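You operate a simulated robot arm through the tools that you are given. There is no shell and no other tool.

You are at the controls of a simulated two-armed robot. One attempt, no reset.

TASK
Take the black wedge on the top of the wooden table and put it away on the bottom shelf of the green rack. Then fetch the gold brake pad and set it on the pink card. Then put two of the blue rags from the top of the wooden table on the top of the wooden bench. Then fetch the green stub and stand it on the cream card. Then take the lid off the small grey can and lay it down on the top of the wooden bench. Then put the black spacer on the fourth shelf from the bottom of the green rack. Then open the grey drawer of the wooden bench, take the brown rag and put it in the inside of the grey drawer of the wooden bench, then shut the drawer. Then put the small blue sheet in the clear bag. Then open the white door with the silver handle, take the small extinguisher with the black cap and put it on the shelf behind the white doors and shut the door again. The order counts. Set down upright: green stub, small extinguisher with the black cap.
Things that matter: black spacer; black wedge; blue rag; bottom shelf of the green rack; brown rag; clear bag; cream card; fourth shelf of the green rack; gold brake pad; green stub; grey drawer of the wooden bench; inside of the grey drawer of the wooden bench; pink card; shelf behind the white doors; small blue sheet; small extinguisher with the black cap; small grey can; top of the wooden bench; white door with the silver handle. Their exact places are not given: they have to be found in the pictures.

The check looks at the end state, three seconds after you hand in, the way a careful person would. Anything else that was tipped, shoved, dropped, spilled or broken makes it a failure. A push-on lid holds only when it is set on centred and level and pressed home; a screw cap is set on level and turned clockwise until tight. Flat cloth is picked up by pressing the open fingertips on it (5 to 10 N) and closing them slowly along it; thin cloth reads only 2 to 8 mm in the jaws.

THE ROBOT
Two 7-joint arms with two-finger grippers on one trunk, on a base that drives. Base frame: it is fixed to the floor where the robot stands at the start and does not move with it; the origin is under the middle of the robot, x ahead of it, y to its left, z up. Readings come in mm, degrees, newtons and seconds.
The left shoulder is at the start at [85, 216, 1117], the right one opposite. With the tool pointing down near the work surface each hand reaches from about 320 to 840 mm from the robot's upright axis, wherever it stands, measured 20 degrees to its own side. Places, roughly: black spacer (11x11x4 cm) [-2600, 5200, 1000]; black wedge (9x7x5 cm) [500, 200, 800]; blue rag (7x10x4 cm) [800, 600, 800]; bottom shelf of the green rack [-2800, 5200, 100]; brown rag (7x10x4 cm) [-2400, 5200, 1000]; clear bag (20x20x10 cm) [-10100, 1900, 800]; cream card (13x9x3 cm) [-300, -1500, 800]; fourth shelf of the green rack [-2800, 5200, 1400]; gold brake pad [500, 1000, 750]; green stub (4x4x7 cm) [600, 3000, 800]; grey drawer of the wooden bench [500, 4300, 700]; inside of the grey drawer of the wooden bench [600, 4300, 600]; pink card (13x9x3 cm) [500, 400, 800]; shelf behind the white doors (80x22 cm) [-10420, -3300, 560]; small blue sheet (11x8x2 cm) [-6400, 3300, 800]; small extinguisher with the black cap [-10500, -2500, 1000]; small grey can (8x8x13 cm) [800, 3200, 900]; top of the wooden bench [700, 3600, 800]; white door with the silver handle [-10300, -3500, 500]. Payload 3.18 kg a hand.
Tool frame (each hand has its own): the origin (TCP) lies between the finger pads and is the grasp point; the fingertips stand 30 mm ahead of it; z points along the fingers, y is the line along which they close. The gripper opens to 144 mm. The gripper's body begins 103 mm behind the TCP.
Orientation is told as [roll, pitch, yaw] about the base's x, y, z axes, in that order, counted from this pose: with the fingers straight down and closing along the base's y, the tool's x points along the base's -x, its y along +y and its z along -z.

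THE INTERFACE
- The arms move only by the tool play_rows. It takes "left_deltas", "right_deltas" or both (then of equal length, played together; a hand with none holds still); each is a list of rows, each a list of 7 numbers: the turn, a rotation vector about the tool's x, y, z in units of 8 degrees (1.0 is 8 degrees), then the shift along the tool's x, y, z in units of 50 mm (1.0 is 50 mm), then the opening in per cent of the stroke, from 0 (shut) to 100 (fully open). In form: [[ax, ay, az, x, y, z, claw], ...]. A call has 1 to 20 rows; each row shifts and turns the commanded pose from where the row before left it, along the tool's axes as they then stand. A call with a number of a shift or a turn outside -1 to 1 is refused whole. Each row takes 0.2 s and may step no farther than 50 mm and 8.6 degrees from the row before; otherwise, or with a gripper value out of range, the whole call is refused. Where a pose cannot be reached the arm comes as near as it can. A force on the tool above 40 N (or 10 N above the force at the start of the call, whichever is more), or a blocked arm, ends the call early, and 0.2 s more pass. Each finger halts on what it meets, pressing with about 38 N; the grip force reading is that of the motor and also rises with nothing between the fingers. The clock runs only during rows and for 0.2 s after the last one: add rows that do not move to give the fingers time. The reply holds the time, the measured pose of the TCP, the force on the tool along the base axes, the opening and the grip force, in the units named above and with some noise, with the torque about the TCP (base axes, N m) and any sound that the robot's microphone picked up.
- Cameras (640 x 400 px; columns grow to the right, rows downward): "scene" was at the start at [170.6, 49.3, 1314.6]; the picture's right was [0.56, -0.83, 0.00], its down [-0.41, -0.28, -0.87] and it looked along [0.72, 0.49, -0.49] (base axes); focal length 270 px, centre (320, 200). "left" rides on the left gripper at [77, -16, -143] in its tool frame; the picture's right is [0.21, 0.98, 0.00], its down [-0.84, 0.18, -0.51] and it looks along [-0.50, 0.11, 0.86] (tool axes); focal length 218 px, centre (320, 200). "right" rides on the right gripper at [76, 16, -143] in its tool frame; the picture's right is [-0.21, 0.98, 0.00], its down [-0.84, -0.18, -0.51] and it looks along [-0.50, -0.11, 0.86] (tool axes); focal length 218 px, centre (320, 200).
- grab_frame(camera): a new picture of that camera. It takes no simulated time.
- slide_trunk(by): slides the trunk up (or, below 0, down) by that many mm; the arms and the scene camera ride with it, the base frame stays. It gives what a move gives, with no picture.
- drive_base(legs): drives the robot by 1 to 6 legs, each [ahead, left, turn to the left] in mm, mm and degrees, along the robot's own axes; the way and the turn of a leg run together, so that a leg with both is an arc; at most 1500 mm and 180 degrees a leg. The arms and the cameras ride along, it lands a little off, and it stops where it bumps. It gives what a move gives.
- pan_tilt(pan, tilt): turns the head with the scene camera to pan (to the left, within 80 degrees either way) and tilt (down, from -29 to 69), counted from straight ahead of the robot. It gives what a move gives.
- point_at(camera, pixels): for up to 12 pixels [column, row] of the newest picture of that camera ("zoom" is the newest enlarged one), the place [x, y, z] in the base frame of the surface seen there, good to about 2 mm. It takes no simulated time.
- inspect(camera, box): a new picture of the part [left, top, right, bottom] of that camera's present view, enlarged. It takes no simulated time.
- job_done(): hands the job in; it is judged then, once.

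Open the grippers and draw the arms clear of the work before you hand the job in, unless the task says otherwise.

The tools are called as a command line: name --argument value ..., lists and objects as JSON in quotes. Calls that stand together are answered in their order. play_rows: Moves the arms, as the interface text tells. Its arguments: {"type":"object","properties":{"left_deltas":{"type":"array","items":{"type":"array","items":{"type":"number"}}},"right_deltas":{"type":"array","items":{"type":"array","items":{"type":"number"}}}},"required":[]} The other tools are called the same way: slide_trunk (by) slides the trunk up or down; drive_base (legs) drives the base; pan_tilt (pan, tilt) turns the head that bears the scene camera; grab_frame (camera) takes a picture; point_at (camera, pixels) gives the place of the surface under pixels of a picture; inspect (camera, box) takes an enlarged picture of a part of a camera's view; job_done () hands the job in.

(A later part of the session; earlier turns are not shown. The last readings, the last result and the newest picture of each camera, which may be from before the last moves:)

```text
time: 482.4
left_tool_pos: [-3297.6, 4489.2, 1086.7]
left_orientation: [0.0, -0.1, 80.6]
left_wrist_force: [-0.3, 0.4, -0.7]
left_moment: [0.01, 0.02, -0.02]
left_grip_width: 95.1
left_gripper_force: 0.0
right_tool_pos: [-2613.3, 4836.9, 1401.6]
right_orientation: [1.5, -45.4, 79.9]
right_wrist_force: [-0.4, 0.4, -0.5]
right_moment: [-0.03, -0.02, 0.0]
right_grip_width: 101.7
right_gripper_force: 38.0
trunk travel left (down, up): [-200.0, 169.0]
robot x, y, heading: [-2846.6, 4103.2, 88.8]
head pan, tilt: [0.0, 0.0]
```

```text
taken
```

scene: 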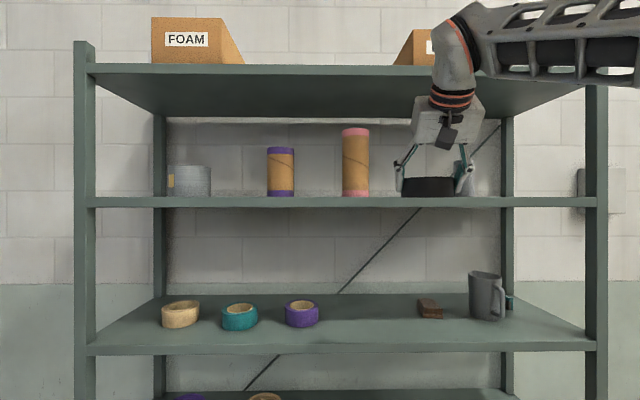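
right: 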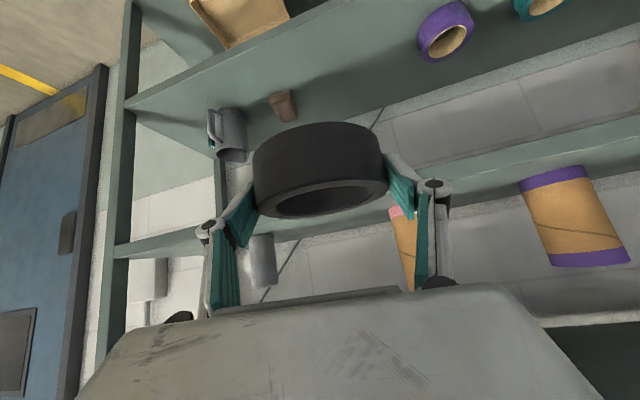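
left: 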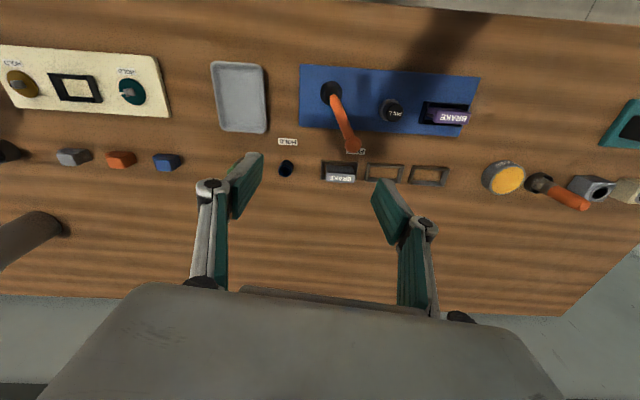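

At the height limit (1400) when extended; I pull the hand 130 mm back toward me while raising so it can go higher.

play_rows --right_deltas '[[0, 0, 0, 0.62, 0, -0.62, 50], [0, 0, 0, 0.62, 0, -0.62, 50], [0, 0, 0, 0, 0, -0.8, 50], [0, 0, 0, -0.4, 0, -0.4, 50], [0, 0, 0, 0, 0, 0, 50]]'

grab_frame --camera "scene"

```text
time: 483.6
left_tool_pos: [-3297.5, 4489.6, 1088.1]
left_orientation: [0.0, -0.1, 80.6]
left_wrist_force: [-0.4, 0.3, 0.5]
left_moment: [-0.03, -0.02, 0.03]
left_grip_width: 94.7
left_gripper_force: 0.1
right_tool_pos: [-2630.2, 4721.4, 1456.0]
right_orientation: [1.2, -45.2, 80.2]
right_wrist_force: [0.9, -0.9, -1.2]
right_moment: [-0.01, 0.0, 0.01]
right_grip_width: 101.5
right_gripper_force: 37.9
trunk travel left (down, up): [-200.0, 169.0]
robot x, y, heading: [-2849.2, 4100.3, 89.1]
head pan, tilt: [0.0, 0.0]
```

```text
taken
```

scene: 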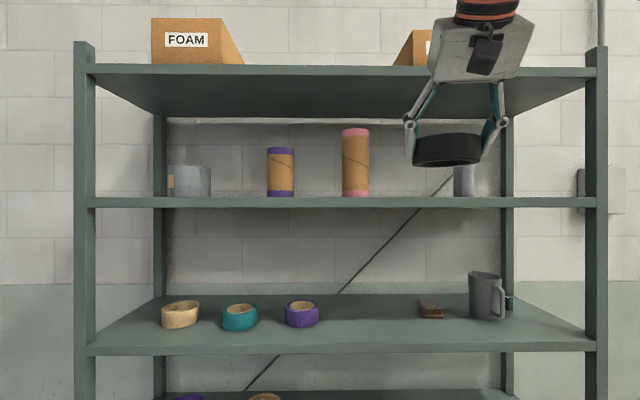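

z=1456 now, spacer bottom ~1421. I shift the base 88 mm right and 170 mm ahead, then look at shelf 4 with the hand camera.

drive_base --legs '[[0, -88, 0], [170, 0, 0]]'

grab_frame --camera "right"

grab_frame --camera "scene"

```text
time: 486.1
left_tool_pos: [-3206.8, 4657.4, 1088.5]
left_orientation: [0.1, -0.1, 80.5]
left_wrist_force: [0.7, 0.6, 0.0]
left_moment: [-0.02, -0.04, 0.0]
left_grip_width: 94.8
left_gripper_force: 0.1
right_tool_pos: [-2539.3, 4890.1, 1457.5]
right_orientation: [1.2, -45.2, 80.1]
right_wrist_force: [0.1, -0.1, -1.7]
right_moment: [-0.05, 0.01, 0.01]
right_grip_width: 101.5
right_gripper_force: 37.6
trunk travel left (down, up): [-200.0, 169.0]
robot x, y, heading: [-2757.7, 4270.9, 88.9]
head pan, tilt: [0.0, 0.0]
```

```text
taken
```

right: 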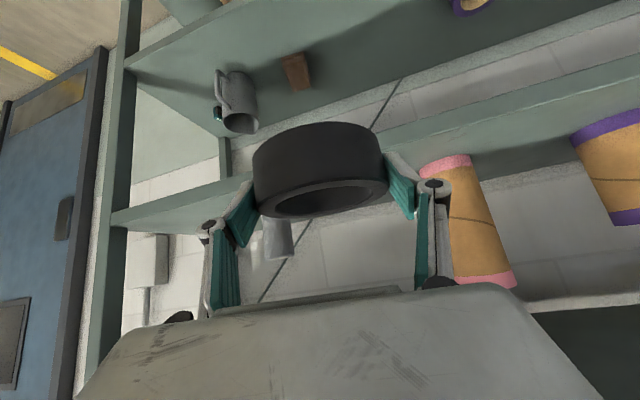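

```text
taken
```

scene: 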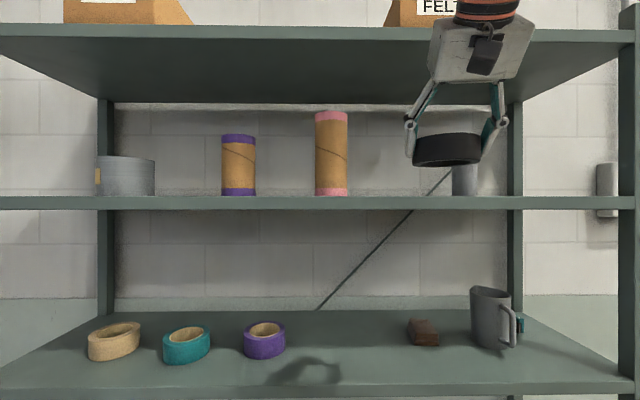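

I measure shelf 4's surface and neighbours from the hand camera.

point_at --camera "right" --pixels '[[160, 208], [200, 200], [130, 222], [440, 145], [520, 125], [560, 110], [445, 165], [480, 170], [278, 235], [265, 225], [292, 230], [545, 140]]'

```text
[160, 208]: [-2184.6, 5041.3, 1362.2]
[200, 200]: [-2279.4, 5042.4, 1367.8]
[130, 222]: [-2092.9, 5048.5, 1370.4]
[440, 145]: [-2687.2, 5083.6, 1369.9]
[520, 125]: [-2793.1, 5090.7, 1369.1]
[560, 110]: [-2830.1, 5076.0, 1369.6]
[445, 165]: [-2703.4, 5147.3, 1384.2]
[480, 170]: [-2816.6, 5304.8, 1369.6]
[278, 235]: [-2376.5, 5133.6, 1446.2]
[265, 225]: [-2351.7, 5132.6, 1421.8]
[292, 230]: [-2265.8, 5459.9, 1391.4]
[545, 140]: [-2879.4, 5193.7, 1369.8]
```

Shelf 4 top is z=1369.7; the gap between tube and cup is free. I drive ahead 240 mm over it.

drive_base --legs '[[240, 0, 0]]'

grab_frame --camera "right"

grab_frame --camera "scene"

```text
time: 487.9
left_tool_pos: [-3201.8, 4898.1, 1088.4]
left_orientation: [0.0, -0.1, 80.5]
left_wrist_force: [0.3, 0.0, -0.2]
left_moment: [-0.03, -0.04, 0.0]
left_grip_width: 94.9
left_gripper_force: 0.1
right_tool_pos: [-2536.4, 5129.7, 1457.0]
right_orientation: [1.2, -45.2, 80.0]
right_wrist_force: [0.0, 1.1, -1.5]
right_moment: [-0.02, 0.02, 0.01]
right_grip_width: 101.4
right_gripper_force: 37.7
trunk travel left (down, up): [-200.0, 169.0]
robot x, y, heading: [-2750.8, 4511.9, 88.9]
head pan, tilt: [0.0, 0.0]
```

```text
taken
```

right: 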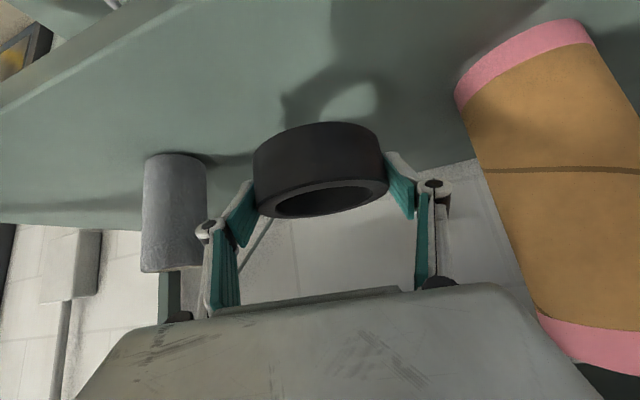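

```text
taken
```

scene: 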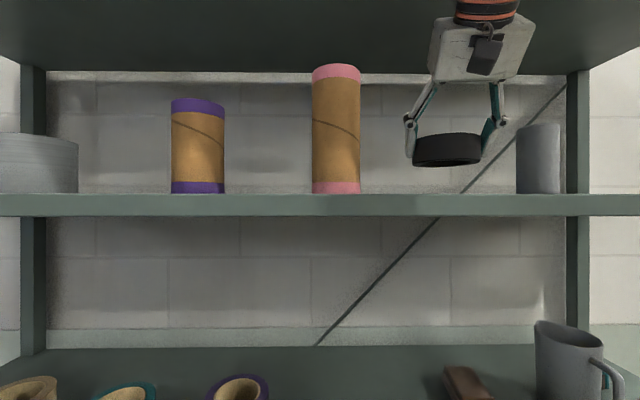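

Well centred between the neighbours. I lower 46 mm, then creep to contact.

play_rows --right_deltas '[[0, 0, 0, 0.325, 0, 0.325, 50], [0, 0, 0, 0.325, 0, 0.325, 50], [0, 0, 0, 0, 0, 0, 50]]'

play_rows --right_deltas '[[0, 0, 0, 0.04, 0, 0.04, 50], [0, 0, 0, 0, 0, 0, 50]]'

```text
time: 488.7
left_tool_pos: [-3202.3, 4896.7, 1088.3]
left_orientation: [0.0, -0.2, 80.5]
left_wrist_force: [0.4, 0.0, 0.0]
left_moment: [0.03, 0.0, 0.02]
left_grip_width: 95.1
left_gripper_force: 0.0
right_tool_pos: [-2534.8, 5129.0, 1412.5]
right_orientation: [1.3, -45.3, 80.1]
right_wrist_force: [1.0, -0.1, -1.9]
right_moment: [-0.04, 0.02, -0.03]
right_grip_width: 101.5
right_gripper_force: 37.6
trunk travel left (down, up): [-200.0, 169.0]
robot x, y, heading: [-2752.5, 4506.6, 88.9]
head pan, tilt: [0.0, 0.0]
```

```text
time: 489.3
left_tool_pos: [-3203.6, 4897.6, 1087.5]
left_orientation: [0.0, -0.1, 80.6]
left_wrist_force: [-1.0, 0.5, 0.6]
left_moment: [-0.02, -0.03, 0.03]
left_grip_width: 95.2
left_gripper_force: 0.1
right_tool_pos: [-2535.3, 5127.6, 1409.6]
right_orientation: [1.2, -45.2, 80.1]
right_wrist_force: [0.2, -0.2, -1.1]
right_moment: [-0.03, 0.03, -0.01]
right_grip_width: 101.5
right_gripper_force: 38.4
trunk travel left (down, up): [-200.0, 169.0]
robot x, y, heading: [-2754.4, 4506.9, 88.9]
head pan, tilt: [0.0, 0.0]
```

play_rows --right_deltas '[[0, 0, 0, 0.05, 0, 0.05, 50], [0, 0, 0, 0, 0, 0, 50]]'

play_rows --right_deltas '[[0, 0, 0, 0.02, 0, 0.02, 50], [0, 0, 0, 0, 0, 0, 50]]'

```text
time: 489.9
left_tool_pos: [-3201.7, 4895.7, 1088.1]
left_orientation: [0.0, -0.1, 80.4]
left_wrist_force: [-0.5, -0.7, 0.2]
left_moment: [0.02, -0.01, -0.02]
left_grip_width: 94.9
left_gripper_force: 0.0
right_tool_pos: [-2534.4, 5129.6, 1405.4]
right_orientation: [1.2, -45.2, 80.0]
right_wrist_force: [-0.2, 0.4, -2.0]
right_moment: [-0.01, 0.0, 0.02]
right_grip_width: 101.2
right_gripper_force: 38.2
trunk travel left (down, up): [-200.0, 169.0]
robot x, y, heading: [-2756.2, 4507.8, 88.7]
head pan, tilt: [0.0, 0.0]
```

```text
time: 490.5
left_tool_pos: [-3202.1, 4897.9, 1088.1]
left_orientation: [0.0, -0.1, 80.5]
left_wrist_force: [0.2, 0.5, -0.5]
left_moment: [0.01, 0.0, -0.04]
left_grip_width: 94.8
left_gripper_force: 0.2
right_tool_pos: [-2534.6, 5129.2, 1404.9]
right_orientation: [1.1, -45.3, 80.0]
right_wrist_force: [0.6, 2.5, 2.9]
right_moment: [0.25, 0.13, -0.09]
right_grip_width: 101.4
right_gripper_force: 38.5
trunk travel left (down, up): [-200.0, 169.0]
robot x, y, heading: [-2751.6, 4506.8, 89.0]
head pan, tilt: [0.0, 0.0]
```

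Contact felt. I open slowly, then back away.

play_rows --right_deltas '[[0, 0, 0, 0, 0, 0, 71], [0, 0, 0, 0, 0, 0, 73], [0, 0, 0, 0, 0, 0, 77], [0, 0, 0, 0, 0, 0, 84], [0, 0, 0, 0, 0, 0, 90], [0, 0, 0, 0, 0, 0, 92]]'

grab_frame --camera "right"

```text
time: 491.9
left_tool_pos: [-3202.8, 4897.4, 1088.5]
left_orientation: [0.1, -0.1, 80.5]
left_wrist_force: [-0.5, -0.5, -0.5]
left_moment: [0.0, 0.02, 0.03]
left_grip_width: 95.1
left_gripper_force: 0.0
right_tool_pos: [-2534.5, 5128.9, 1403.3]
right_orientation: [1.2, -45.2, 80.2]
right_wrist_force: [0.3, 0.2, 0.5]
right_moment: [-0.02, 0.0, 0.04]
right_grip_width: 132.7
right_gripper_force: 0.1
trunk travel left (down, up): [-200.0, 169.0]
robot x, y, heading: [-2755.8, 4510.1, 89.0]
head pan, tilt: [0.0, 0.0]
```

```text
taken
```

right: 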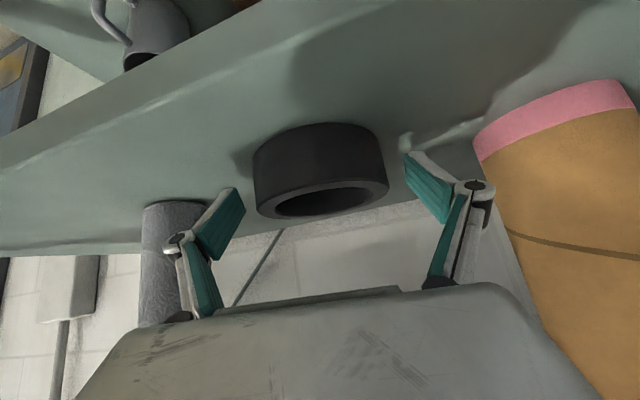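

Spacer is on shelf 4. I raise slightly and back out.

play_rows --right_deltas '[[0, 0, 0, -0.3, 0, -0.3, 92], [0, 0, 0, -0.3, 0, -0.3, 92], [0, 0, 0, 0, 0, 0, 92]]'

drive_base --legs '[[-600, 0, 0]]'

grab_frame --camera "scene"

```text
time: 492.7
left_tool_pos: [-3201.9, 4897.3, 1087.6]
left_orientation: [0.1, -0.1, 80.5]
left_wrist_force: [-0.4, 0.2, 0.8]
left_moment: [0.01, 0.0, -0.01]
left_grip_width: 95.2
left_gripper_force: 0.1
right_tool_pos: [-2535.3, 5128.4, 1447.0]
right_orientation: [1.3, -45.2, 80.1]
right_wrist_force: [0.5, -0.3, 0.2]
right_moment: [0.02, 0.02, -0.04]
right_grip_width: 132.3
right_gripper_force: 0.0
trunk travel left (down, up): [-200.0, 169.0]
robot x, y, heading: [-2753.7, 4509.4, 89.1]
head pan, tilt: [0.0, 0.0]
```

```text
time: 496.1
left_tool_pos: [-3213.4, 4280.8, 1087.5]
left_orientation: [0.1, -0.1, 81.2]
left_wrist_force: [-1.3, 1.0, 0.5]
left_moment: [-0.03, 0.01, -0.03]
left_grip_width: 94.9
left_gripper_force: 0.0
right_tool_pos: [-2550.5, 4520.8, 1446.3]
right_orientation: [1.1, -45.2, 80.7]
right_wrist_force: [0.7, 0.2, -0.7]
right_moment: [0.0, 0.02, 0.02]
right_grip_width: 132.2
right_gripper_force: 0.1
trunk travel left (down, up): [-200.0, 169.0]
robot x, y, heading: [-2761.4, 3895.5, 89.5]
head pan, tilt: [0.0, 0.0]
```

```text
taken
```

scene: 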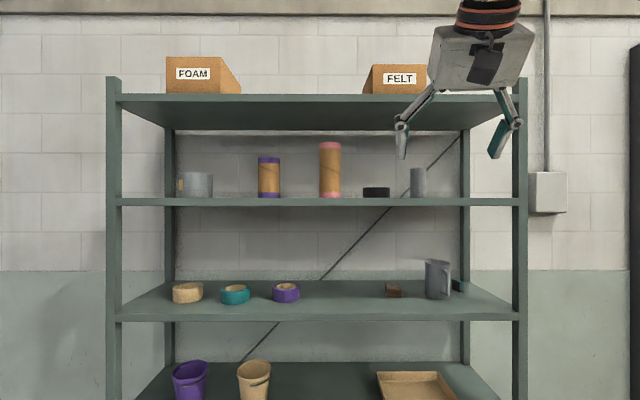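

Spacer done. I lower the right arm and bring it back to vertical before driving to the grey drawer.

play_rows --right_deltas '[[0, 0, 0, 0.6, 0, 0.6, 92], [0, 0, 0, 0.6, 0, 0.6, 92], [0, 0, 0, 0.6, 0, 0.6, 92], [0, 0, 0, 0.6, 0, 0.6, 92], [0, 0, 0, 0.6, 0, 0.6, 92], [0, 0, 0, 0.6, 0, 0.6, 92], [0, 0, 0, 0.6, 0, 0.6, 92], [0, 0, 0, 0.6, 0, 0.6, 92], [0, 0, 0, 0.6, 0, 0.6, 92], [0, 0, 0, 0, 0, 0, 92]]'

play_rows --right_deltas '[[0, 0.8, 0, 0.2, 0, -0.3, 92], [0, 0.8, 0, 0.3, 0, -0.3, 92], [0, 0.8, 0, 0.3, 0, -0.3, 92], [0, 0.8, 0, 0.4, 0, -0.2, 92], [0, 0.8, 0, 0.4, 0, -0.1, 92], [0, 0.8, 0, 0.4, 0, 0, 92], [0, 0.8, 0, 0.4, 0, 0, 92], [0, 0, 0, 0, 0, 0, 92]]'

```text
time: 498.4
left_tool_pos: [-3215.2, 4281.1, 1087.4]
left_orientation: [0.1, -0.2, 81.4]
left_wrist_force: [-0.9, 0.2, -0.5]
left_moment: [0.0, -0.04, -0.03]
left_grip_width: 95.1
left_gripper_force: 0.0
right_tool_pos: [-2556.0, 4525.1, 1065.2]
right_orientation: [1.1, -45.3, 80.7]
right_wrist_force: [0.1, 0.0, -0.1]
right_moment: [-0.01, -0.01, -0.03]
right_grip_width: 132.5
right_gripper_force: 0.1
trunk travel left (down, up): [-200.0, 169.0]
robot x, y, heading: [-2762.1, 3898.7, 89.5]
head pan, tilt: [0.0, 0.0]
```

```text
time: 500.1
left_tool_pos: [-3215.2, 4282.0, 1087.4]
left_orientation: [0.1, -0.1, 81.1]
left_wrist_force: [-0.5, 0.0, 0.0]
left_moment: [0.0, 0.0, -0.02]
left_grip_width: 94.9
left_gripper_force: 0.1
right_tool_pos: [-2576.3, 4383.0, 1065.6]
right_orientation: [0.9, -0.4, 81.6]
right_wrist_force: [-0.1, -0.4, -0.5]
right_moment: [0.05, 0.04, -0.02]
right_grip_width: 132.5
right_gripper_force: 0.1
trunk travel left (down, up): [-200.0, 169.0]
robot x, y, heading: [-2764.1, 3895.6, 89.5]
head pan, tilt: [0.0, 0.0]
```

I turn to heading 0 and drive to view the grey drawer.

drive_base --legs '[[0, 0, -89.5], [1100, 250, 0], [1100, 250, 0]]'

pan_tilt --pan 0 --tilt 35

grab_frame --camera "scene"

```text
time: 515.0
left_tool_pos: [-222.5, 4912.9, 1086.6]
left_orientation: [0.1, -0.1, -5.9]
left_wrist_force: [-0.3, -0.5, -0.3]
left_moment: [0.02, -0.01, 0.01]
left_grip_width: 95.1
left_gripper_force: 0.0
right_tool_pos: [-85.8, 4279.5, 1064.9]
right_orientation: [0.8, -0.4, -5.4]
right_wrist_force: [0.6, -0.5, -0.8]
right_moment: [0.01, 0.0, 0.02]
right_grip_width: 132.5
right_gripper_force: 0.0
trunk travel left (down, up): [-200.0, 169.0]
robot x, y, heading: [-583.5, 4438.4, 2.6]
head pan, tilt: [0.0, 0.0]
```

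```text
time: 516.0
left_tool_pos: [-223.1, 4912.8, 1088.5]
left_orientation: [0.0, -0.1, -5.9]
left_wrist_force: [0.9, 0.4, 0.6]
left_moment: [0.0, -0.01, -0.03]
left_grip_width: 95.0
left_gripper_force: 0.0
right_tool_pos: [-87.1, 4280.7, 1066.7]
right_orientation: [0.8, -0.5, -5.4]
right_wrist_force: [-0.6, -0.4, 0.2]
right_moment: [0.02, -0.03, 0.01]
right_grip_width: 132.5
right_gripper_force: 0.1
trunk travel left (down, up): [-200.0, 169.0]
robot x, y, heading: [-584.2, 4441.3, 2.8]
head pan, tilt: [0.0, 35.0]
```

```text
taken
```

scene: 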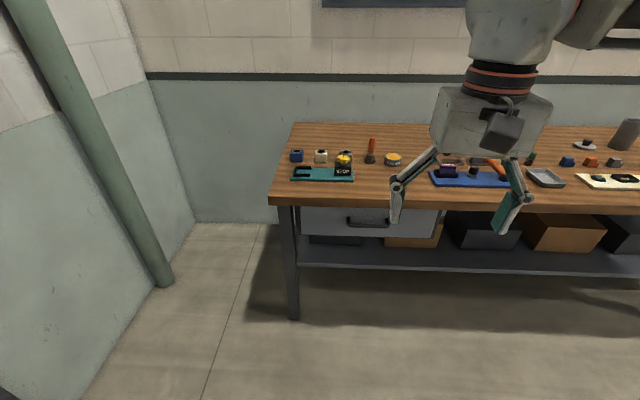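

The grey drawer's handle is near (365,222). I zoom in and measure.

inspect --camera "scene" --box '[280, 190, 460, 270]'

point_at --camera "zoom" --pixels '[[255, 120], [350, 122], [300, 125], [245, 105], [360, 105], [100, 60], [560, 70], [300, 140], [80, 110], [300, 90], [300, 40], [540, 160]]'

```text
3.56 times, centred on (370, 230) of scene
```

zoom: 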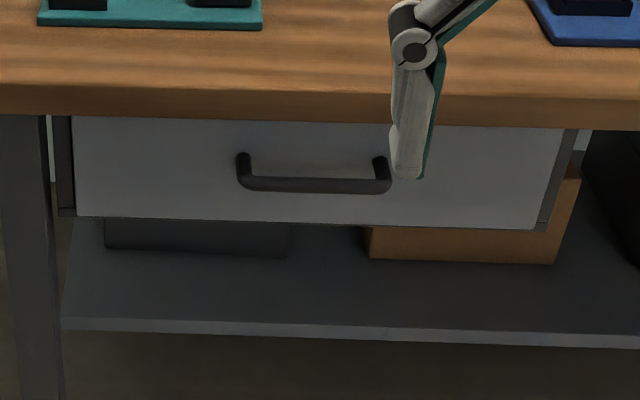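

```text
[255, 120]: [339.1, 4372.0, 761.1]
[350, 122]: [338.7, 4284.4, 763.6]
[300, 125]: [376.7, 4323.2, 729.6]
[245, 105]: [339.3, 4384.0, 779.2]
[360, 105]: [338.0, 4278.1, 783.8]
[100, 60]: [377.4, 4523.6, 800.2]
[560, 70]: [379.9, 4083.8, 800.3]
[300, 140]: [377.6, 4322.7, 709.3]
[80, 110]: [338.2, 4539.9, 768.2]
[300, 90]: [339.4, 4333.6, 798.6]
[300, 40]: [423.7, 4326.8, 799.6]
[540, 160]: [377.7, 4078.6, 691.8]
```

I measure the handle bar itself and the drawer's extents.

point_at --camera "zoom" --pixels '[[250, 183], [310, 186], [380, 187], [243, 165], [380, 168], [310, 190], [310, 182], [75, 135], [555, 135], [300, 215], [75, 210], [300, 170]]'

```text
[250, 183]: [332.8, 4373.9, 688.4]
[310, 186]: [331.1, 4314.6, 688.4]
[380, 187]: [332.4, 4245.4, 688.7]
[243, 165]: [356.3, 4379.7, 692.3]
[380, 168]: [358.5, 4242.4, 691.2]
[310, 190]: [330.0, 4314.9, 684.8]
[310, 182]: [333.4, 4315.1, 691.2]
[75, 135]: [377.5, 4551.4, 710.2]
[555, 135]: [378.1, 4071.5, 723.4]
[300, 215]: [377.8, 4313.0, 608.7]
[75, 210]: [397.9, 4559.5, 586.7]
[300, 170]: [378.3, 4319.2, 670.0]
```

Handle bar: centre (336,4312,688), face x=378, bench edge x=338.5. I'll hook it from above with closed fingers at 45°. First I square up, set hand yaw 0, close fingers and tilt 45°.

drive_base --legs '[[0, 0, -2.7], [0, 100, 0]]'

play_rows --right_deltas '[[0, 0, -1, 0, 0, 0, 60], [0, -0.8, 0, -0.4, 0, 0, 20], [0, -0.8, 0, -0.4, 0, 0, 0], [0, -0.8, 0, -0.4, 0, 0.1, 0], [0, -0.8, 0, -0.4, 0, 0.2, 0], [0, -0.8, 0, -0.3, 0, 0.3, 0], [0, -0.8, 0, -0.3, 0, 0.3, 0], [0, -0.8, 0, -0.2, 0, 0.3, 0], [0, 0, 0, 0, 0, 0, 0]]'

```text
time: 518.0
left_tool_pos: [-200.3, 4993.4, 1087.6]
left_orientation: [0.0, -0.2, -8.7]
left_wrist_force: [-1.0, -0.4, -0.4]
left_moment: [-0.02, -0.01, 0.01]
left_grip_width: 94.8
left_gripper_force: 0.0
right_tool_pos: [-95.2, 4356.4, 1066.3]
right_orientation: [0.8, -0.4, -8.2]
right_wrist_force: [0.6, 1.2, 1.0]
right_moment: [-0.01, 0.03, -0.03]
right_grip_width: 132.3
right_gripper_force: 0.1
trunk travel left (down, up): [-200.0, 169.0]
robot x, y, heading: [-582.1, 4537.9, -0.3]
head pan, tilt: [0.0, 35.0]
```

```text
time: 520.0
left_tool_pos: [-199.9, 4993.3, 1087.6]
left_orientation: [0.0, -0.1, -8.6]
left_wrist_force: [0.1, 0.9, -0.1]
left_moment: [0.01, -0.05, 0.0]
left_grip_width: 95.1
left_gripper_force: 0.1
right_tool_pos: [46.3, 4355.2, 1047.7]
right_orientation: [1.1, -45.3, -1.0]
right_wrist_force: [0.3, -0.1, 0.0]
right_moment: [0.01, 0.0, 0.02]
right_grip_width: 0.0
right_gripper_force: 30.5
trunk travel left (down, up): [-200.0, 169.0]
robot x, y, heading: [-580.5, 4539.8, -0.2]
head pan, tilt: [0.0, 35.0]
```

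I lower the hand in front of the bench to z≈810, extending slightly.

play_rows --right_deltas '[[0, 0, 0, 0.5, 0, 0.6, 0], [0, 0, 0, 0.5, 0, 0.6, 0], [0, 0, 0, 0.5, 0, 0.6, 0], [0, 0, 0, 0.5, 0, 0.6, 0], [0, 0, 0, 0.5, 0, 0.6, 0], [0, 0, 0, 0.5, 0, 0.6, 0], [0, 0, 0, 0, 0, 0, 0]]'

grab_frame --camera "scene"

```text
time: 521.6
left_tool_pos: [-200.0, 4992.5, 1088.6]
left_orientation: [0.1, -0.1, -8.7]
left_wrist_force: [-0.3, 0.5, -0.1]
left_moment: [0.03, 0.06, 0.0]
left_grip_width: 95.1
left_gripper_force: 0.0
right_tool_pos: [69.5, 4358.2, 814.5]
right_orientation: [1.0, -45.3, -1.0]
right_wrist_force: [0.3, -0.3, -0.4]
right_moment: [0.05, 0.03, 0.05]
right_grip_width: 0.0
right_gripper_force: 30.7
trunk travel left (down, up): [-200.0, 169.0]
robot x, y, heading: [-583.4, 4539.4, -0.1]
head pan, tilt: [0.0, 35.0]
```

```text
taken
```

scene: 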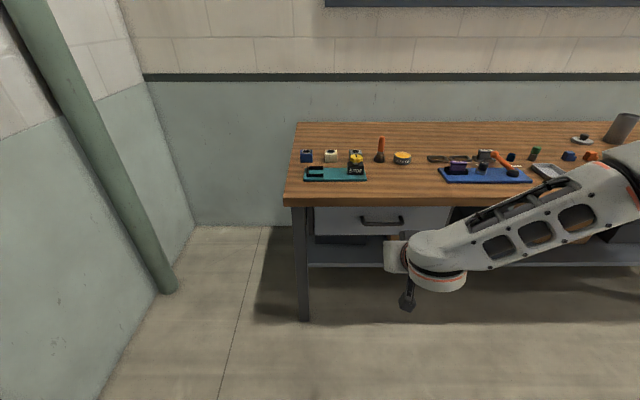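

I drive so the hand lies on the insertion line (x+z≈1057, y≈4312).

drive_base --legs '[[173, -46, 0]]'

pan_tilt --pan -10 --tilt 45

grab_frame --camera "scene"

grab_frame --camera "right"

```text
time: 523.1
left_tool_pos: [-30.0, 4947.4, 1087.8]
left_orientation: [0.1, -0.1, -8.6]
left_wrist_force: [0.3, -0.8, -0.6]
left_moment: [0.02, 0.06, 0.02]
left_grip_width: 95.1
left_gripper_force: 0.0
right_tool_pos: [239.4, 4313.4, 814.1]
right_orientation: [1.0, -45.3, -1.1]
right_wrist_force: [-0.6, 0.0, -0.1]
right_moment: [0.01, -0.02, 0.02]
right_grip_width: 0.0
right_gripper_force: 30.0
trunk travel left (down, up): [-200.0, 169.0]
robot x, y, heading: [-414.7, 4493.2, -0.2]
head pan, tilt: [0.0, 35.0]
```

```text
time: 523.8
left_tool_pos: [-31.2, 4947.1, 1087.4]
left_orientation: [0.1, -0.1, -8.7]
left_wrist_force: [-0.2, 0.3, -0.4]
left_moment: [-0.01, -0.01, 0.0]
left_grip_width: 95.0
left_gripper_force: 0.0
right_tool_pos: [237.6, 4313.3, 815.2]
right_orientation: [1.0, -45.2, -1.0]
right_wrist_force: [0.3, 0.7, 0.1]
right_moment: [0.0, -0.01, 0.0]
right_grip_width: 0.0
right_gripper_force: 30.6
trunk travel left (down, up): [-200.0, 169.0]
robot x, y, heading: [-408.4, 4491.8, -0.4]
head pan, tilt: [-10.0, 45.0]
```

```text
taken
```

scene: 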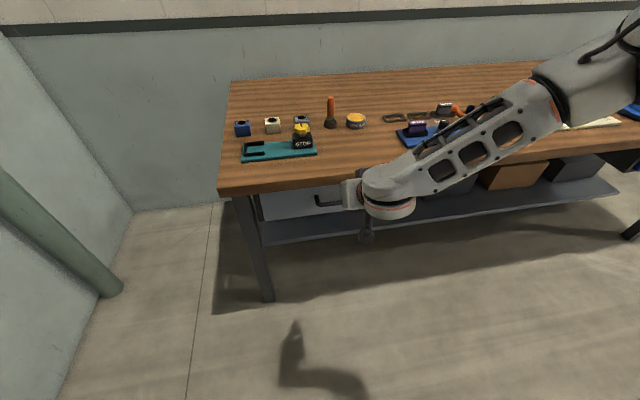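

```text
taken
```

right: 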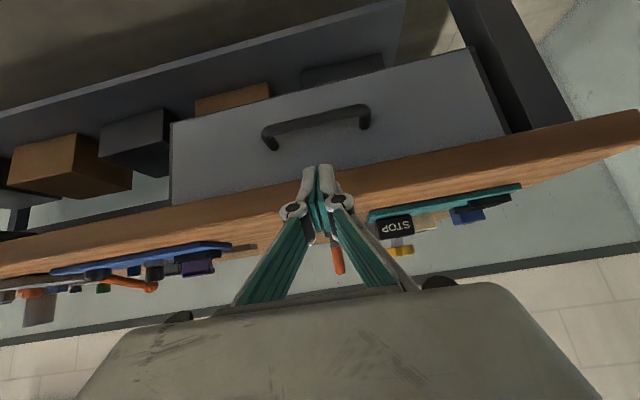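

The hand camera sees the handle; I measure the bar precisely.

inspect --camera "right" --box '[240, 80, 400, 190]'

point_at --camera "right" --pixels '[[318, 120], [318, 124], [318, 128], [290, 128], [345, 115], [318, 145], [318, 165], [318, 175], [318, 116]]'

```text
3.64 times, centred on (320, 135) of right
```

zoom: 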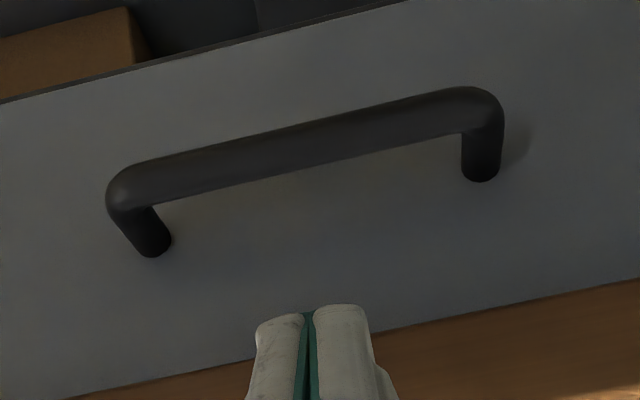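

```text
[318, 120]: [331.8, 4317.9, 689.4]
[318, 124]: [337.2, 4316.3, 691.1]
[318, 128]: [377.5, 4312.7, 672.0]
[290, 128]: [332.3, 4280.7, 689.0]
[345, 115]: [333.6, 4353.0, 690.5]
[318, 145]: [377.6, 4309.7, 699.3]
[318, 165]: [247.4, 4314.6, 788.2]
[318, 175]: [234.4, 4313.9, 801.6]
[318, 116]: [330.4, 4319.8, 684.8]
```

Bar centre ≈ (337,685). I insert along the finger direction behind the bar.

play_rows --right_deltas '[[0, 0, 0, -0.042, 0, 0.5, 0], [0, 0, 0, 0, 0, 0.7, 0], [0, 0, 0, 0, 0, 0.7, 0], [0, 0, 0, 0, 0, 0.6, 0], [0, 0, 0, 0, 0, 0.3, 0], [0, 0, 0, 0, 0, 0, 0]]'

grab_frame --camera "right"

```text
time: 525.2
left_tool_pos: [-30.2, 4946.8, 1088.3]
left_orientation: [0.0, -0.1, -8.7]
left_wrist_force: [-0.9, 0.1, -0.5]
left_moment: [-0.01, 0.03, 0.02]
left_grip_width: 95.1
left_gripper_force: 0.0
right_tool_pos: [339.4, 4315.1, 718.1]
right_orientation: [1.1, -45.3, -1.1]
right_wrist_force: [1.0, 0.4, -0.3]
right_moment: [-0.04, -0.04, 0.02]
right_grip_width: 0.0
right_gripper_force: 30.7
trunk travel left (down, up): [-200.0, 169.0]
robot x, y, heading: [-408.6, 4494.6, -0.2]
head pan, tilt: [-10.0, 45.0]
```

```text
taken
```

right: 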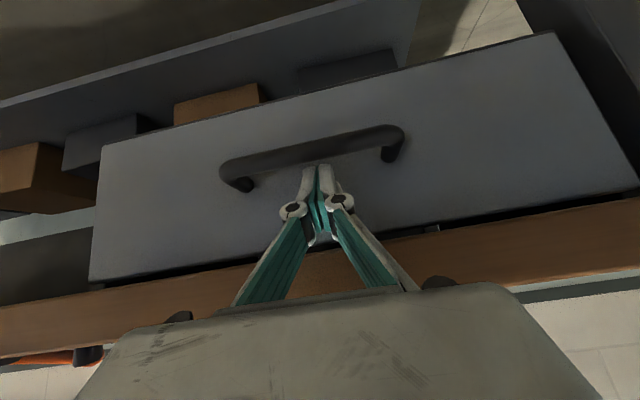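

Tips are going in behind the bar. I insert 6 mm more and lower 9 mm to hook it.

play_rows --right_deltas '[[0, 0, 0, 0, 0, 0.12, 0], [0, 0, 0, 0.06, 0, 0.06, 0], [0, 0, 0, 0.06, 0, 0.06, 0], [0, 0, 0, 0, 0, 0, 0]]'

inspect --camera "right" --box '[220, 110, 420, 260]'

```text
time: 526.2
left_tool_pos: [-30.7, 4947.8, 1088.6]
left_orientation: [0.0, -0.1, -8.7]
left_wrist_force: [0.1, 0.0, 0.3]
left_moment: [0.01, -0.01, -0.01]
left_grip_width: 95.1
left_gripper_force: 0.1
right_tool_pos: [345.9, 4314.5, 707.2]
right_orientation: [1.1, -45.5, -1.0]
right_wrist_force: [1.5, 0.8, 5.6]
right_moment: [-0.02, -0.08, 0.03]
right_grip_width: 0.1
right_gripper_force: 31.0
trunk travel left (down, up): [-200.0, 169.0]
robot x, y, heading: [-410.6, 4494.6, -0.4]
head pan, tilt: [-10.0, 45.0]
```

```text
2.67 times, centred on (320, 185) of right
```

zoom: 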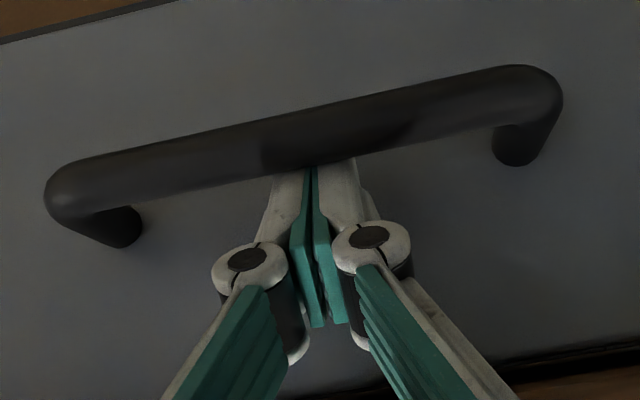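

The fingers rest on the bar with tips behind it. I pull by driving back 60 mm and check the drawer follows.

drive_base --legs '[[-60, 0, 0]]'

grab_frame --camera "right"

grab_frame --camera "scene"

```text
time: 527.2
left_tool_pos: [-89.9, 4946.5, 1087.6]
left_orientation: [0.0, 0.0, -8.7]
left_wrist_force: [-1.5, 0.6, 0.3]
left_moment: [0.03, -0.02, 0.0]
left_grip_width: 94.9
left_gripper_force: 0.0
right_tool_pos: [284.2, 4313.7, 704.7]
right_orientation: [1.1, -45.3, -1.1]
right_wrist_force: [-0.8, 0.2, 0.4]
right_moment: [0.01, -0.01, -0.02]
right_grip_width: 0.0
right_gripper_force: 30.5
trunk travel left (down, up): [-200.0, 169.0]
robot x, y, heading: [-470.0, 4498.4, -0.1]
head pan, tilt: [-10.0, 45.0]
```

```text
taken
```

right: 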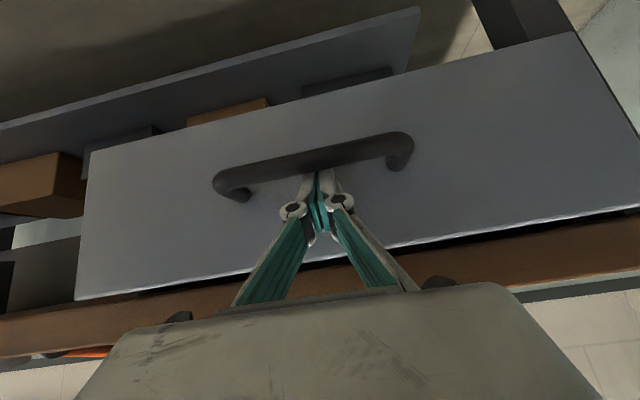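

```text
taken
```

scene: 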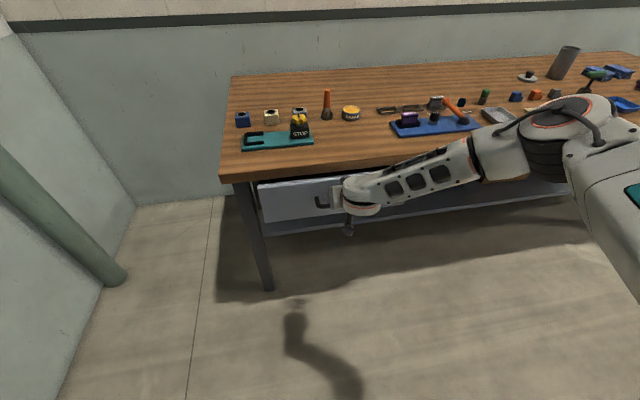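

The drawer is opening. I continue back another 180 mm.

drive_base --legs '[[-180, 0, 0]]'

grab_frame --camera "right"

grab_frame --camera "scene"

```text
time: 528.7
left_tool_pos: [-268.7, 4949.2, 1087.6]
left_orientation: [0.0, -0.3, -8.5]
left_wrist_force: [0.2, 0.1, -0.7]
left_moment: [-0.02, -0.05, 0.01]
left_grip_width: 95.1
left_gripper_force: 0.0
right_tool_pos: [107.6, 4318.6, 704.6]
right_orientation: [1.1, -45.3, -0.8]
right_wrist_force: [-0.6, 0.3, 0.5]
right_moment: [-0.01, 0.03, 0.01]
right_grip_width: 0.0
right_gripper_force: 30.4
trunk travel left (down, up): [-200.0, 169.0]
robot x, y, heading: [-648.2, 4495.5, -0.2]
head pan, tilt: [-10.0, 45.0]
```

```text
taken
```

right: 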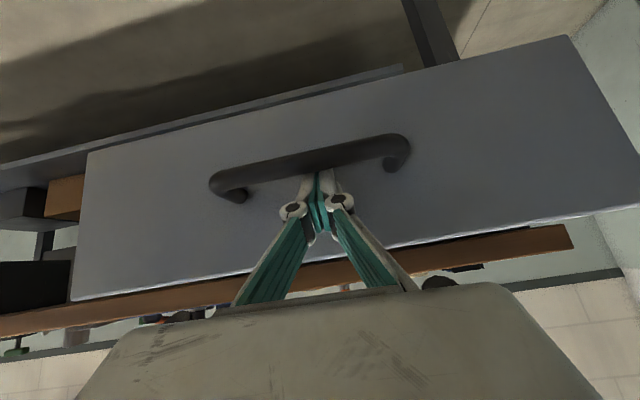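

```text
taken
```

scene: 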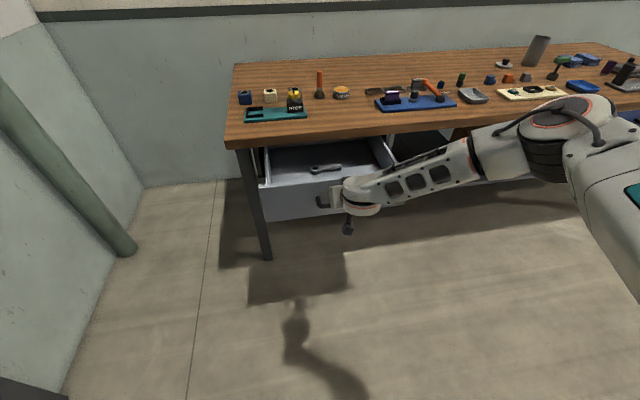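

The drawer is open ~235 mm with a wrench inside. I pull another 40 mm, then unhook by moving up along the fingers.

drive_base --legs '[[-40, 0, 0]]'

play_rows --right_deltas '[[0, 0, 0, -0.15, 0, 0.05, 0], [0, 0, 0, -0.1, 0, 0, 0], [0, 0, 0, 0, 0, -0.4, 0], [0, 0, 0, 0, 0, -0.7, 0], [0, 0, 0, 0, 0, -0.8, 0], [0, 0, 0, -0.3, 0, -0.8, 0], [0, 0, 0, -0.4, 0, -0.6, 0], [0, 0, 0, 0, 0, 0, 0]]'

grab_frame --camera "right"

grab_frame --camera "scene"

```text
time: 529.5
left_tool_pos: [-309.3, 4948.9, 1087.9]
left_orientation: [0.0, -0.2, -8.5]
left_wrist_force: [-1.0, 0.2, 0.1]
left_moment: [0.02, -0.05, -0.04]
left_grip_width: 94.7
left_gripper_force: 0.0
right_tool_pos: [66.6, 4318.3, 705.8]
right_orientation: [1.1, -45.3, -0.8]
right_wrist_force: [-0.1, -0.8, -0.3]
right_moment: [-0.02, 0.04, -0.02]
right_grip_width: 0.0
right_gripper_force: 31.1
trunk travel left (down, up): [-200.0, 169.0]
robot x, y, heading: [-688.9, 4493.2, -0.2]
head pan, tilt: [-10.0, 45.0]
```

```text
time: 531.3
left_tool_pos: [-307.4, 4949.5, 1087.8]
left_orientation: [-0.1, -0.1, -8.5]
left_wrist_force: [0.3, -0.1, 0.4]
left_moment: [0.02, 0.01, 0.02]
left_grip_width: 95.0
left_gripper_force: 0.1
right_tool_pos: [-14.3, 4318.3, 852.1]
right_orientation: [1.2, -45.1, -0.9]
right_wrist_force: [-0.5, 0.0, 0.3]
right_moment: [0.0, -0.04, 0.03]
right_grip_width: 0.0
right_gripper_force: 31.1
trunk travel left (down, up): [-200.0, 169.0]
robot x, y, heading: [-690.3, 4493.9, -0.3]
head pan, tilt: [-10.0, 45.0]
```

```text
taken
```

right: 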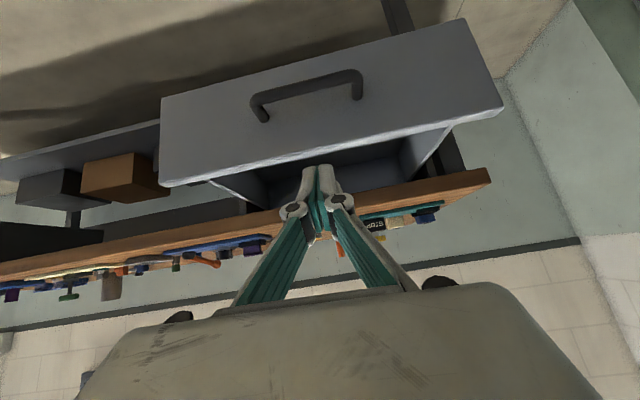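

```text
taken
```

scene: 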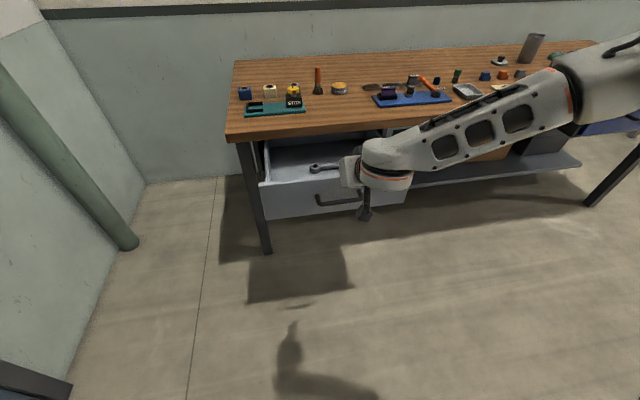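

Drawer open. I raise the right hand, set it to 30° tilt with fingers open for the brown rag, and drive back to the rack.

play_rows --right_deltas '[[0, 0.95, 0, 0, 0, 0, 30], [0, 0.95, 0, 0, 0, 0, 60], [0, 0, 0, -0.4, 0, -0.69, 70], [0, 0, 0, -0.4, 0, -0.69, 70], [0, 0, 0, -0.4, 0, -0.69, 70], [0, 0, 0, -0.4, 0, -0.69, 70], [0, 0, 0, -0.4, 0, -0.69, 70], [0, 0, 0, 0, 0, 0, 70]]'

drive_base --legs '[[-1000, -200, 0], [-1000, -200, 0], [0, 0, 90]]'

pan_tilt --pan 0 --tilt 20

grab_frame --camera "scene"

```text
time: 533.1
left_tool_pos: [-308.6, 4948.2, 1088.0]
left_orientation: [0.1, -0.1, -8.4]
left_wrist_force: [0.8, 0.2, -0.5]
left_moment: [-0.02, 0.0, 0.01]
left_grip_width: 94.9
left_gripper_force: 0.0
right_tool_pos: [-14.1, 4313.7, 1052.0]
right_orientation: [0.9, -30.1, -0.6]
right_wrist_force: [0.2, 0.0, -0.7]
right_moment: [0.01, 0.01, 0.03]
right_grip_width: 100.7
right_gripper_force: 0.2
trunk travel left (down, up): [-200.0, 169.0]
robot x, y, heading: [-688.2, 4494.1, -0.3]
head pan, tilt: [-10.0, 45.0]
```

```text
time: 547.0
left_tool_pos: [-3130.9, 4493.6, 1087.3]
left_orientation: [0.0, 0.0, 79.2]
left_wrist_force: [0.2, -0.7, -1.2]
left_moment: [0.05, -0.05, -0.03]
left_grip_width: 95.1
left_gripper_force: 0.0
right_tool_pos: [-2484.0, 4760.4, 1051.6]
right_orientation: [0.9, -30.0, 87.0]
right_wrist_force: [0.0, 0.2, 0.1]
right_moment: [0.02, -0.03, -0.03]
right_grip_width: 101.0
right_gripper_force: 0.0
trunk travel left (down, up): [-200.0, 169.0]
robot x, y, heading: [-2696.7, 4092.8, 87.7]
head pan, tilt: [-10.0, 45.0]
```

```text
time: 547.9
left_tool_pos: [-3132.9, 4493.1, 1087.3]
left_orientation: [0.0, -0.1, 79.2]
left_wrist_force: [0.9, -0.2, 0.7]
left_moment: [0.01, 0.05, -0.01]
left_grip_width: 95.0
left_gripper_force: 0.0
right_tool_pos: [-2484.3, 4760.3, 1051.3]
right_orientation: [0.8, -30.1, 87.2]
right_wrist_force: [0.4, -0.5, 0.1]
right_moment: [-0.01, 0.0, 0.0]
right_grip_width: 100.8
right_gripper_force: 0.1
trunk travel left (down, up): [-200.0, 169.0]
robot x, y, heading: [-2691.4, 4092.6, 87.6]
head pan, tilt: [0.0, 20.0]
```

```text
taken
```

scene: 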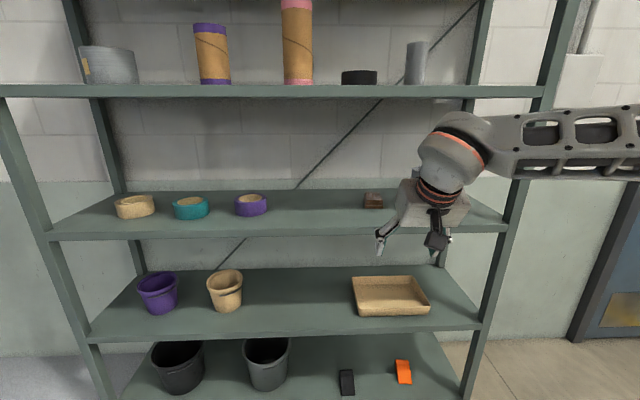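

The brown rag is at scene (373,201). I measure it exactly.

inspect --camera "scene" --box '[350, 180, 400, 215]'

point_at --camera "zoom" --pixels '[[190, 170], [380, 160], [420, 255], [190, 260], [300, 210], [190, 320], [420, 320], [175, 250], [300, 300]]'

grab_frame --camera "right"

```text
11.43 times, centred on (375, 198) of scene
```

zoom: 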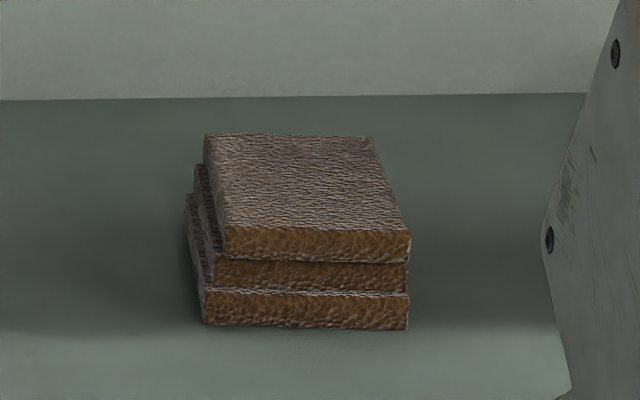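

```text
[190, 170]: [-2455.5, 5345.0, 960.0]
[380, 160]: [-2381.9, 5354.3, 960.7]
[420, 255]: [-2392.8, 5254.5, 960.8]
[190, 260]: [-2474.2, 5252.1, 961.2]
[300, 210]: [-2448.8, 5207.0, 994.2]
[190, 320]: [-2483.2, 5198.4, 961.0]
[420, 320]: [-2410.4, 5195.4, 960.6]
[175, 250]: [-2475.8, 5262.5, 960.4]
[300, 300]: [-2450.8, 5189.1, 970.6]
```

```text
taken
```

right: 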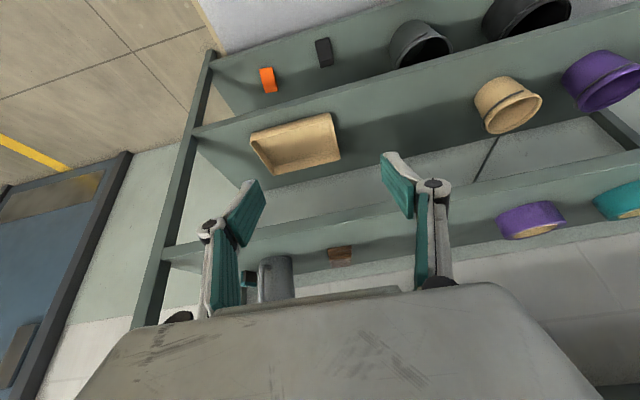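

I query the rag's top corners.

point_at --camera "zoom" --pixels '[[210, 142], [368, 142], [405, 228], [228, 230], [300, 185], [208, 322], [405, 325], [315, 245]]'

```text
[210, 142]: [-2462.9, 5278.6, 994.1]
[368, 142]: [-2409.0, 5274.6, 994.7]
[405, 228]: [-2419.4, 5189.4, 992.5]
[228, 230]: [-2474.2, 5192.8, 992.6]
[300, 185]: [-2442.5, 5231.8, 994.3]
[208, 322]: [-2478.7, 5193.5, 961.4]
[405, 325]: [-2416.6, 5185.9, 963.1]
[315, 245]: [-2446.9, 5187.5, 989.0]
```

Rag centre (−2441,5234), axis 83°. I check the mug beside it for finger clearance.

point_at --camera "right" --pixels '[[291, 275], [275, 275], [262, 275], [291, 262], [245, 280], [340, 253]]'

drive_base --legs '[[0, 0, -4.6]]'

```text
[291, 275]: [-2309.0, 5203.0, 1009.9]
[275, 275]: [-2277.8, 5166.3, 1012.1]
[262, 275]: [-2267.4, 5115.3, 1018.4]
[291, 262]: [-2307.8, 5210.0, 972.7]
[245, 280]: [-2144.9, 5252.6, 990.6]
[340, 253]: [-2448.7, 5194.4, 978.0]
```

```text
time: 548.8
left_tool_pos: [-3097.8, 4526.7, 1086.5]
left_orientation: [0.1, -0.1, 74.5]
left_wrist_force: [-0.2, -0.5, 0.4]
left_moment: [0.0, 0.05, -0.01]
left_grip_width: 94.9
left_gripper_force: 0.1
right_tool_pos: [-2431.3, 4742.3, 1051.7]
right_orientation: [0.9, -30.0, 82.4]
right_wrist_force: [0.0, -0.6, -0.2]
right_moment: [0.0, 0.0, 0.02]
right_grip_width: 100.7
right_gripper_force: 0.0
trunk travel left (down, up): [-200.0, 169.0]
robot x, y, heading: [-2693.0, 4094.4, 83.0]
head pan, tilt: [0.0, 20.0]
```

I extend the right hand 85 mm and lower to z≈1012, shift left 70 mm, and approach most of the way.

play_rows --right_deltas '[[0, 0, 0, -0.54, 0, 0.77, 70], [0, 0, 0, -0.54, 0, 0.77, 70], [0, 0, 0, 0, 0, 0, 70]]'

drive_base --legs '[[0, 70, 0], [250, 0, 0]]'

grab_frame --camera "right"

```text
time: 549.6
left_tool_pos: [-3097.8, 4525.8, 1089.1]
left_orientation: [-0.1, -0.2, 74.5]
left_wrist_force: [0.1, 1.8, 1.0]
left_moment: [0.01, 0.0, 0.02]
left_grip_width: 95.0
left_gripper_force: 0.0
right_tool_pos: [-2421.7, 4824.3, 1011.9]
right_orientation: [0.8, -30.1, 82.6]
right_wrist_force: [0.1, -0.8, 0.3]
right_moment: [0.04, -0.02, -0.01]
right_grip_width: 101.0
right_gripper_force: 0.0
trunk travel left (down, up): [-200.0, 169.0]
robot x, y, heading: [-2693.4, 4092.2, 83.2]
head pan, tilt: [0.0, 20.0]
```

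```text
time: 552.3
left_tool_pos: [-3138.1, 4777.6, 1086.9]
left_orientation: [-0.1, -0.1, 74.5]
left_wrist_force: [0.1, -0.7, 0.5]
left_moment: [-0.06, 0.0, 0.01]
left_grip_width: 95.3
left_gripper_force: 0.1
right_tool_pos: [-2460.5, 5077.1, 1010.4]
right_orientation: [1.0, -30.0, 82.4]
right_wrist_force: [-0.1, 0.3, 0.0]
right_moment: [-0.01, -0.01, -0.02]
right_grip_width: 100.9
right_gripper_force: 0.0
trunk travel left (down, up): [-200.0, 169.0]
robot x, y, heading: [-2731.5, 4343.1, 82.9]
head pan, tilt: [0.0, 20.0]
```

```text
taken
```

right: 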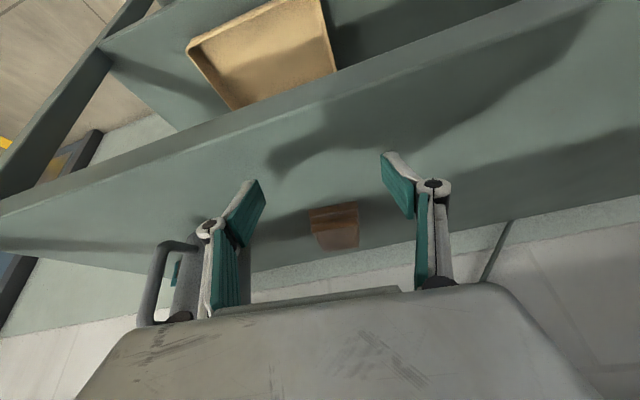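

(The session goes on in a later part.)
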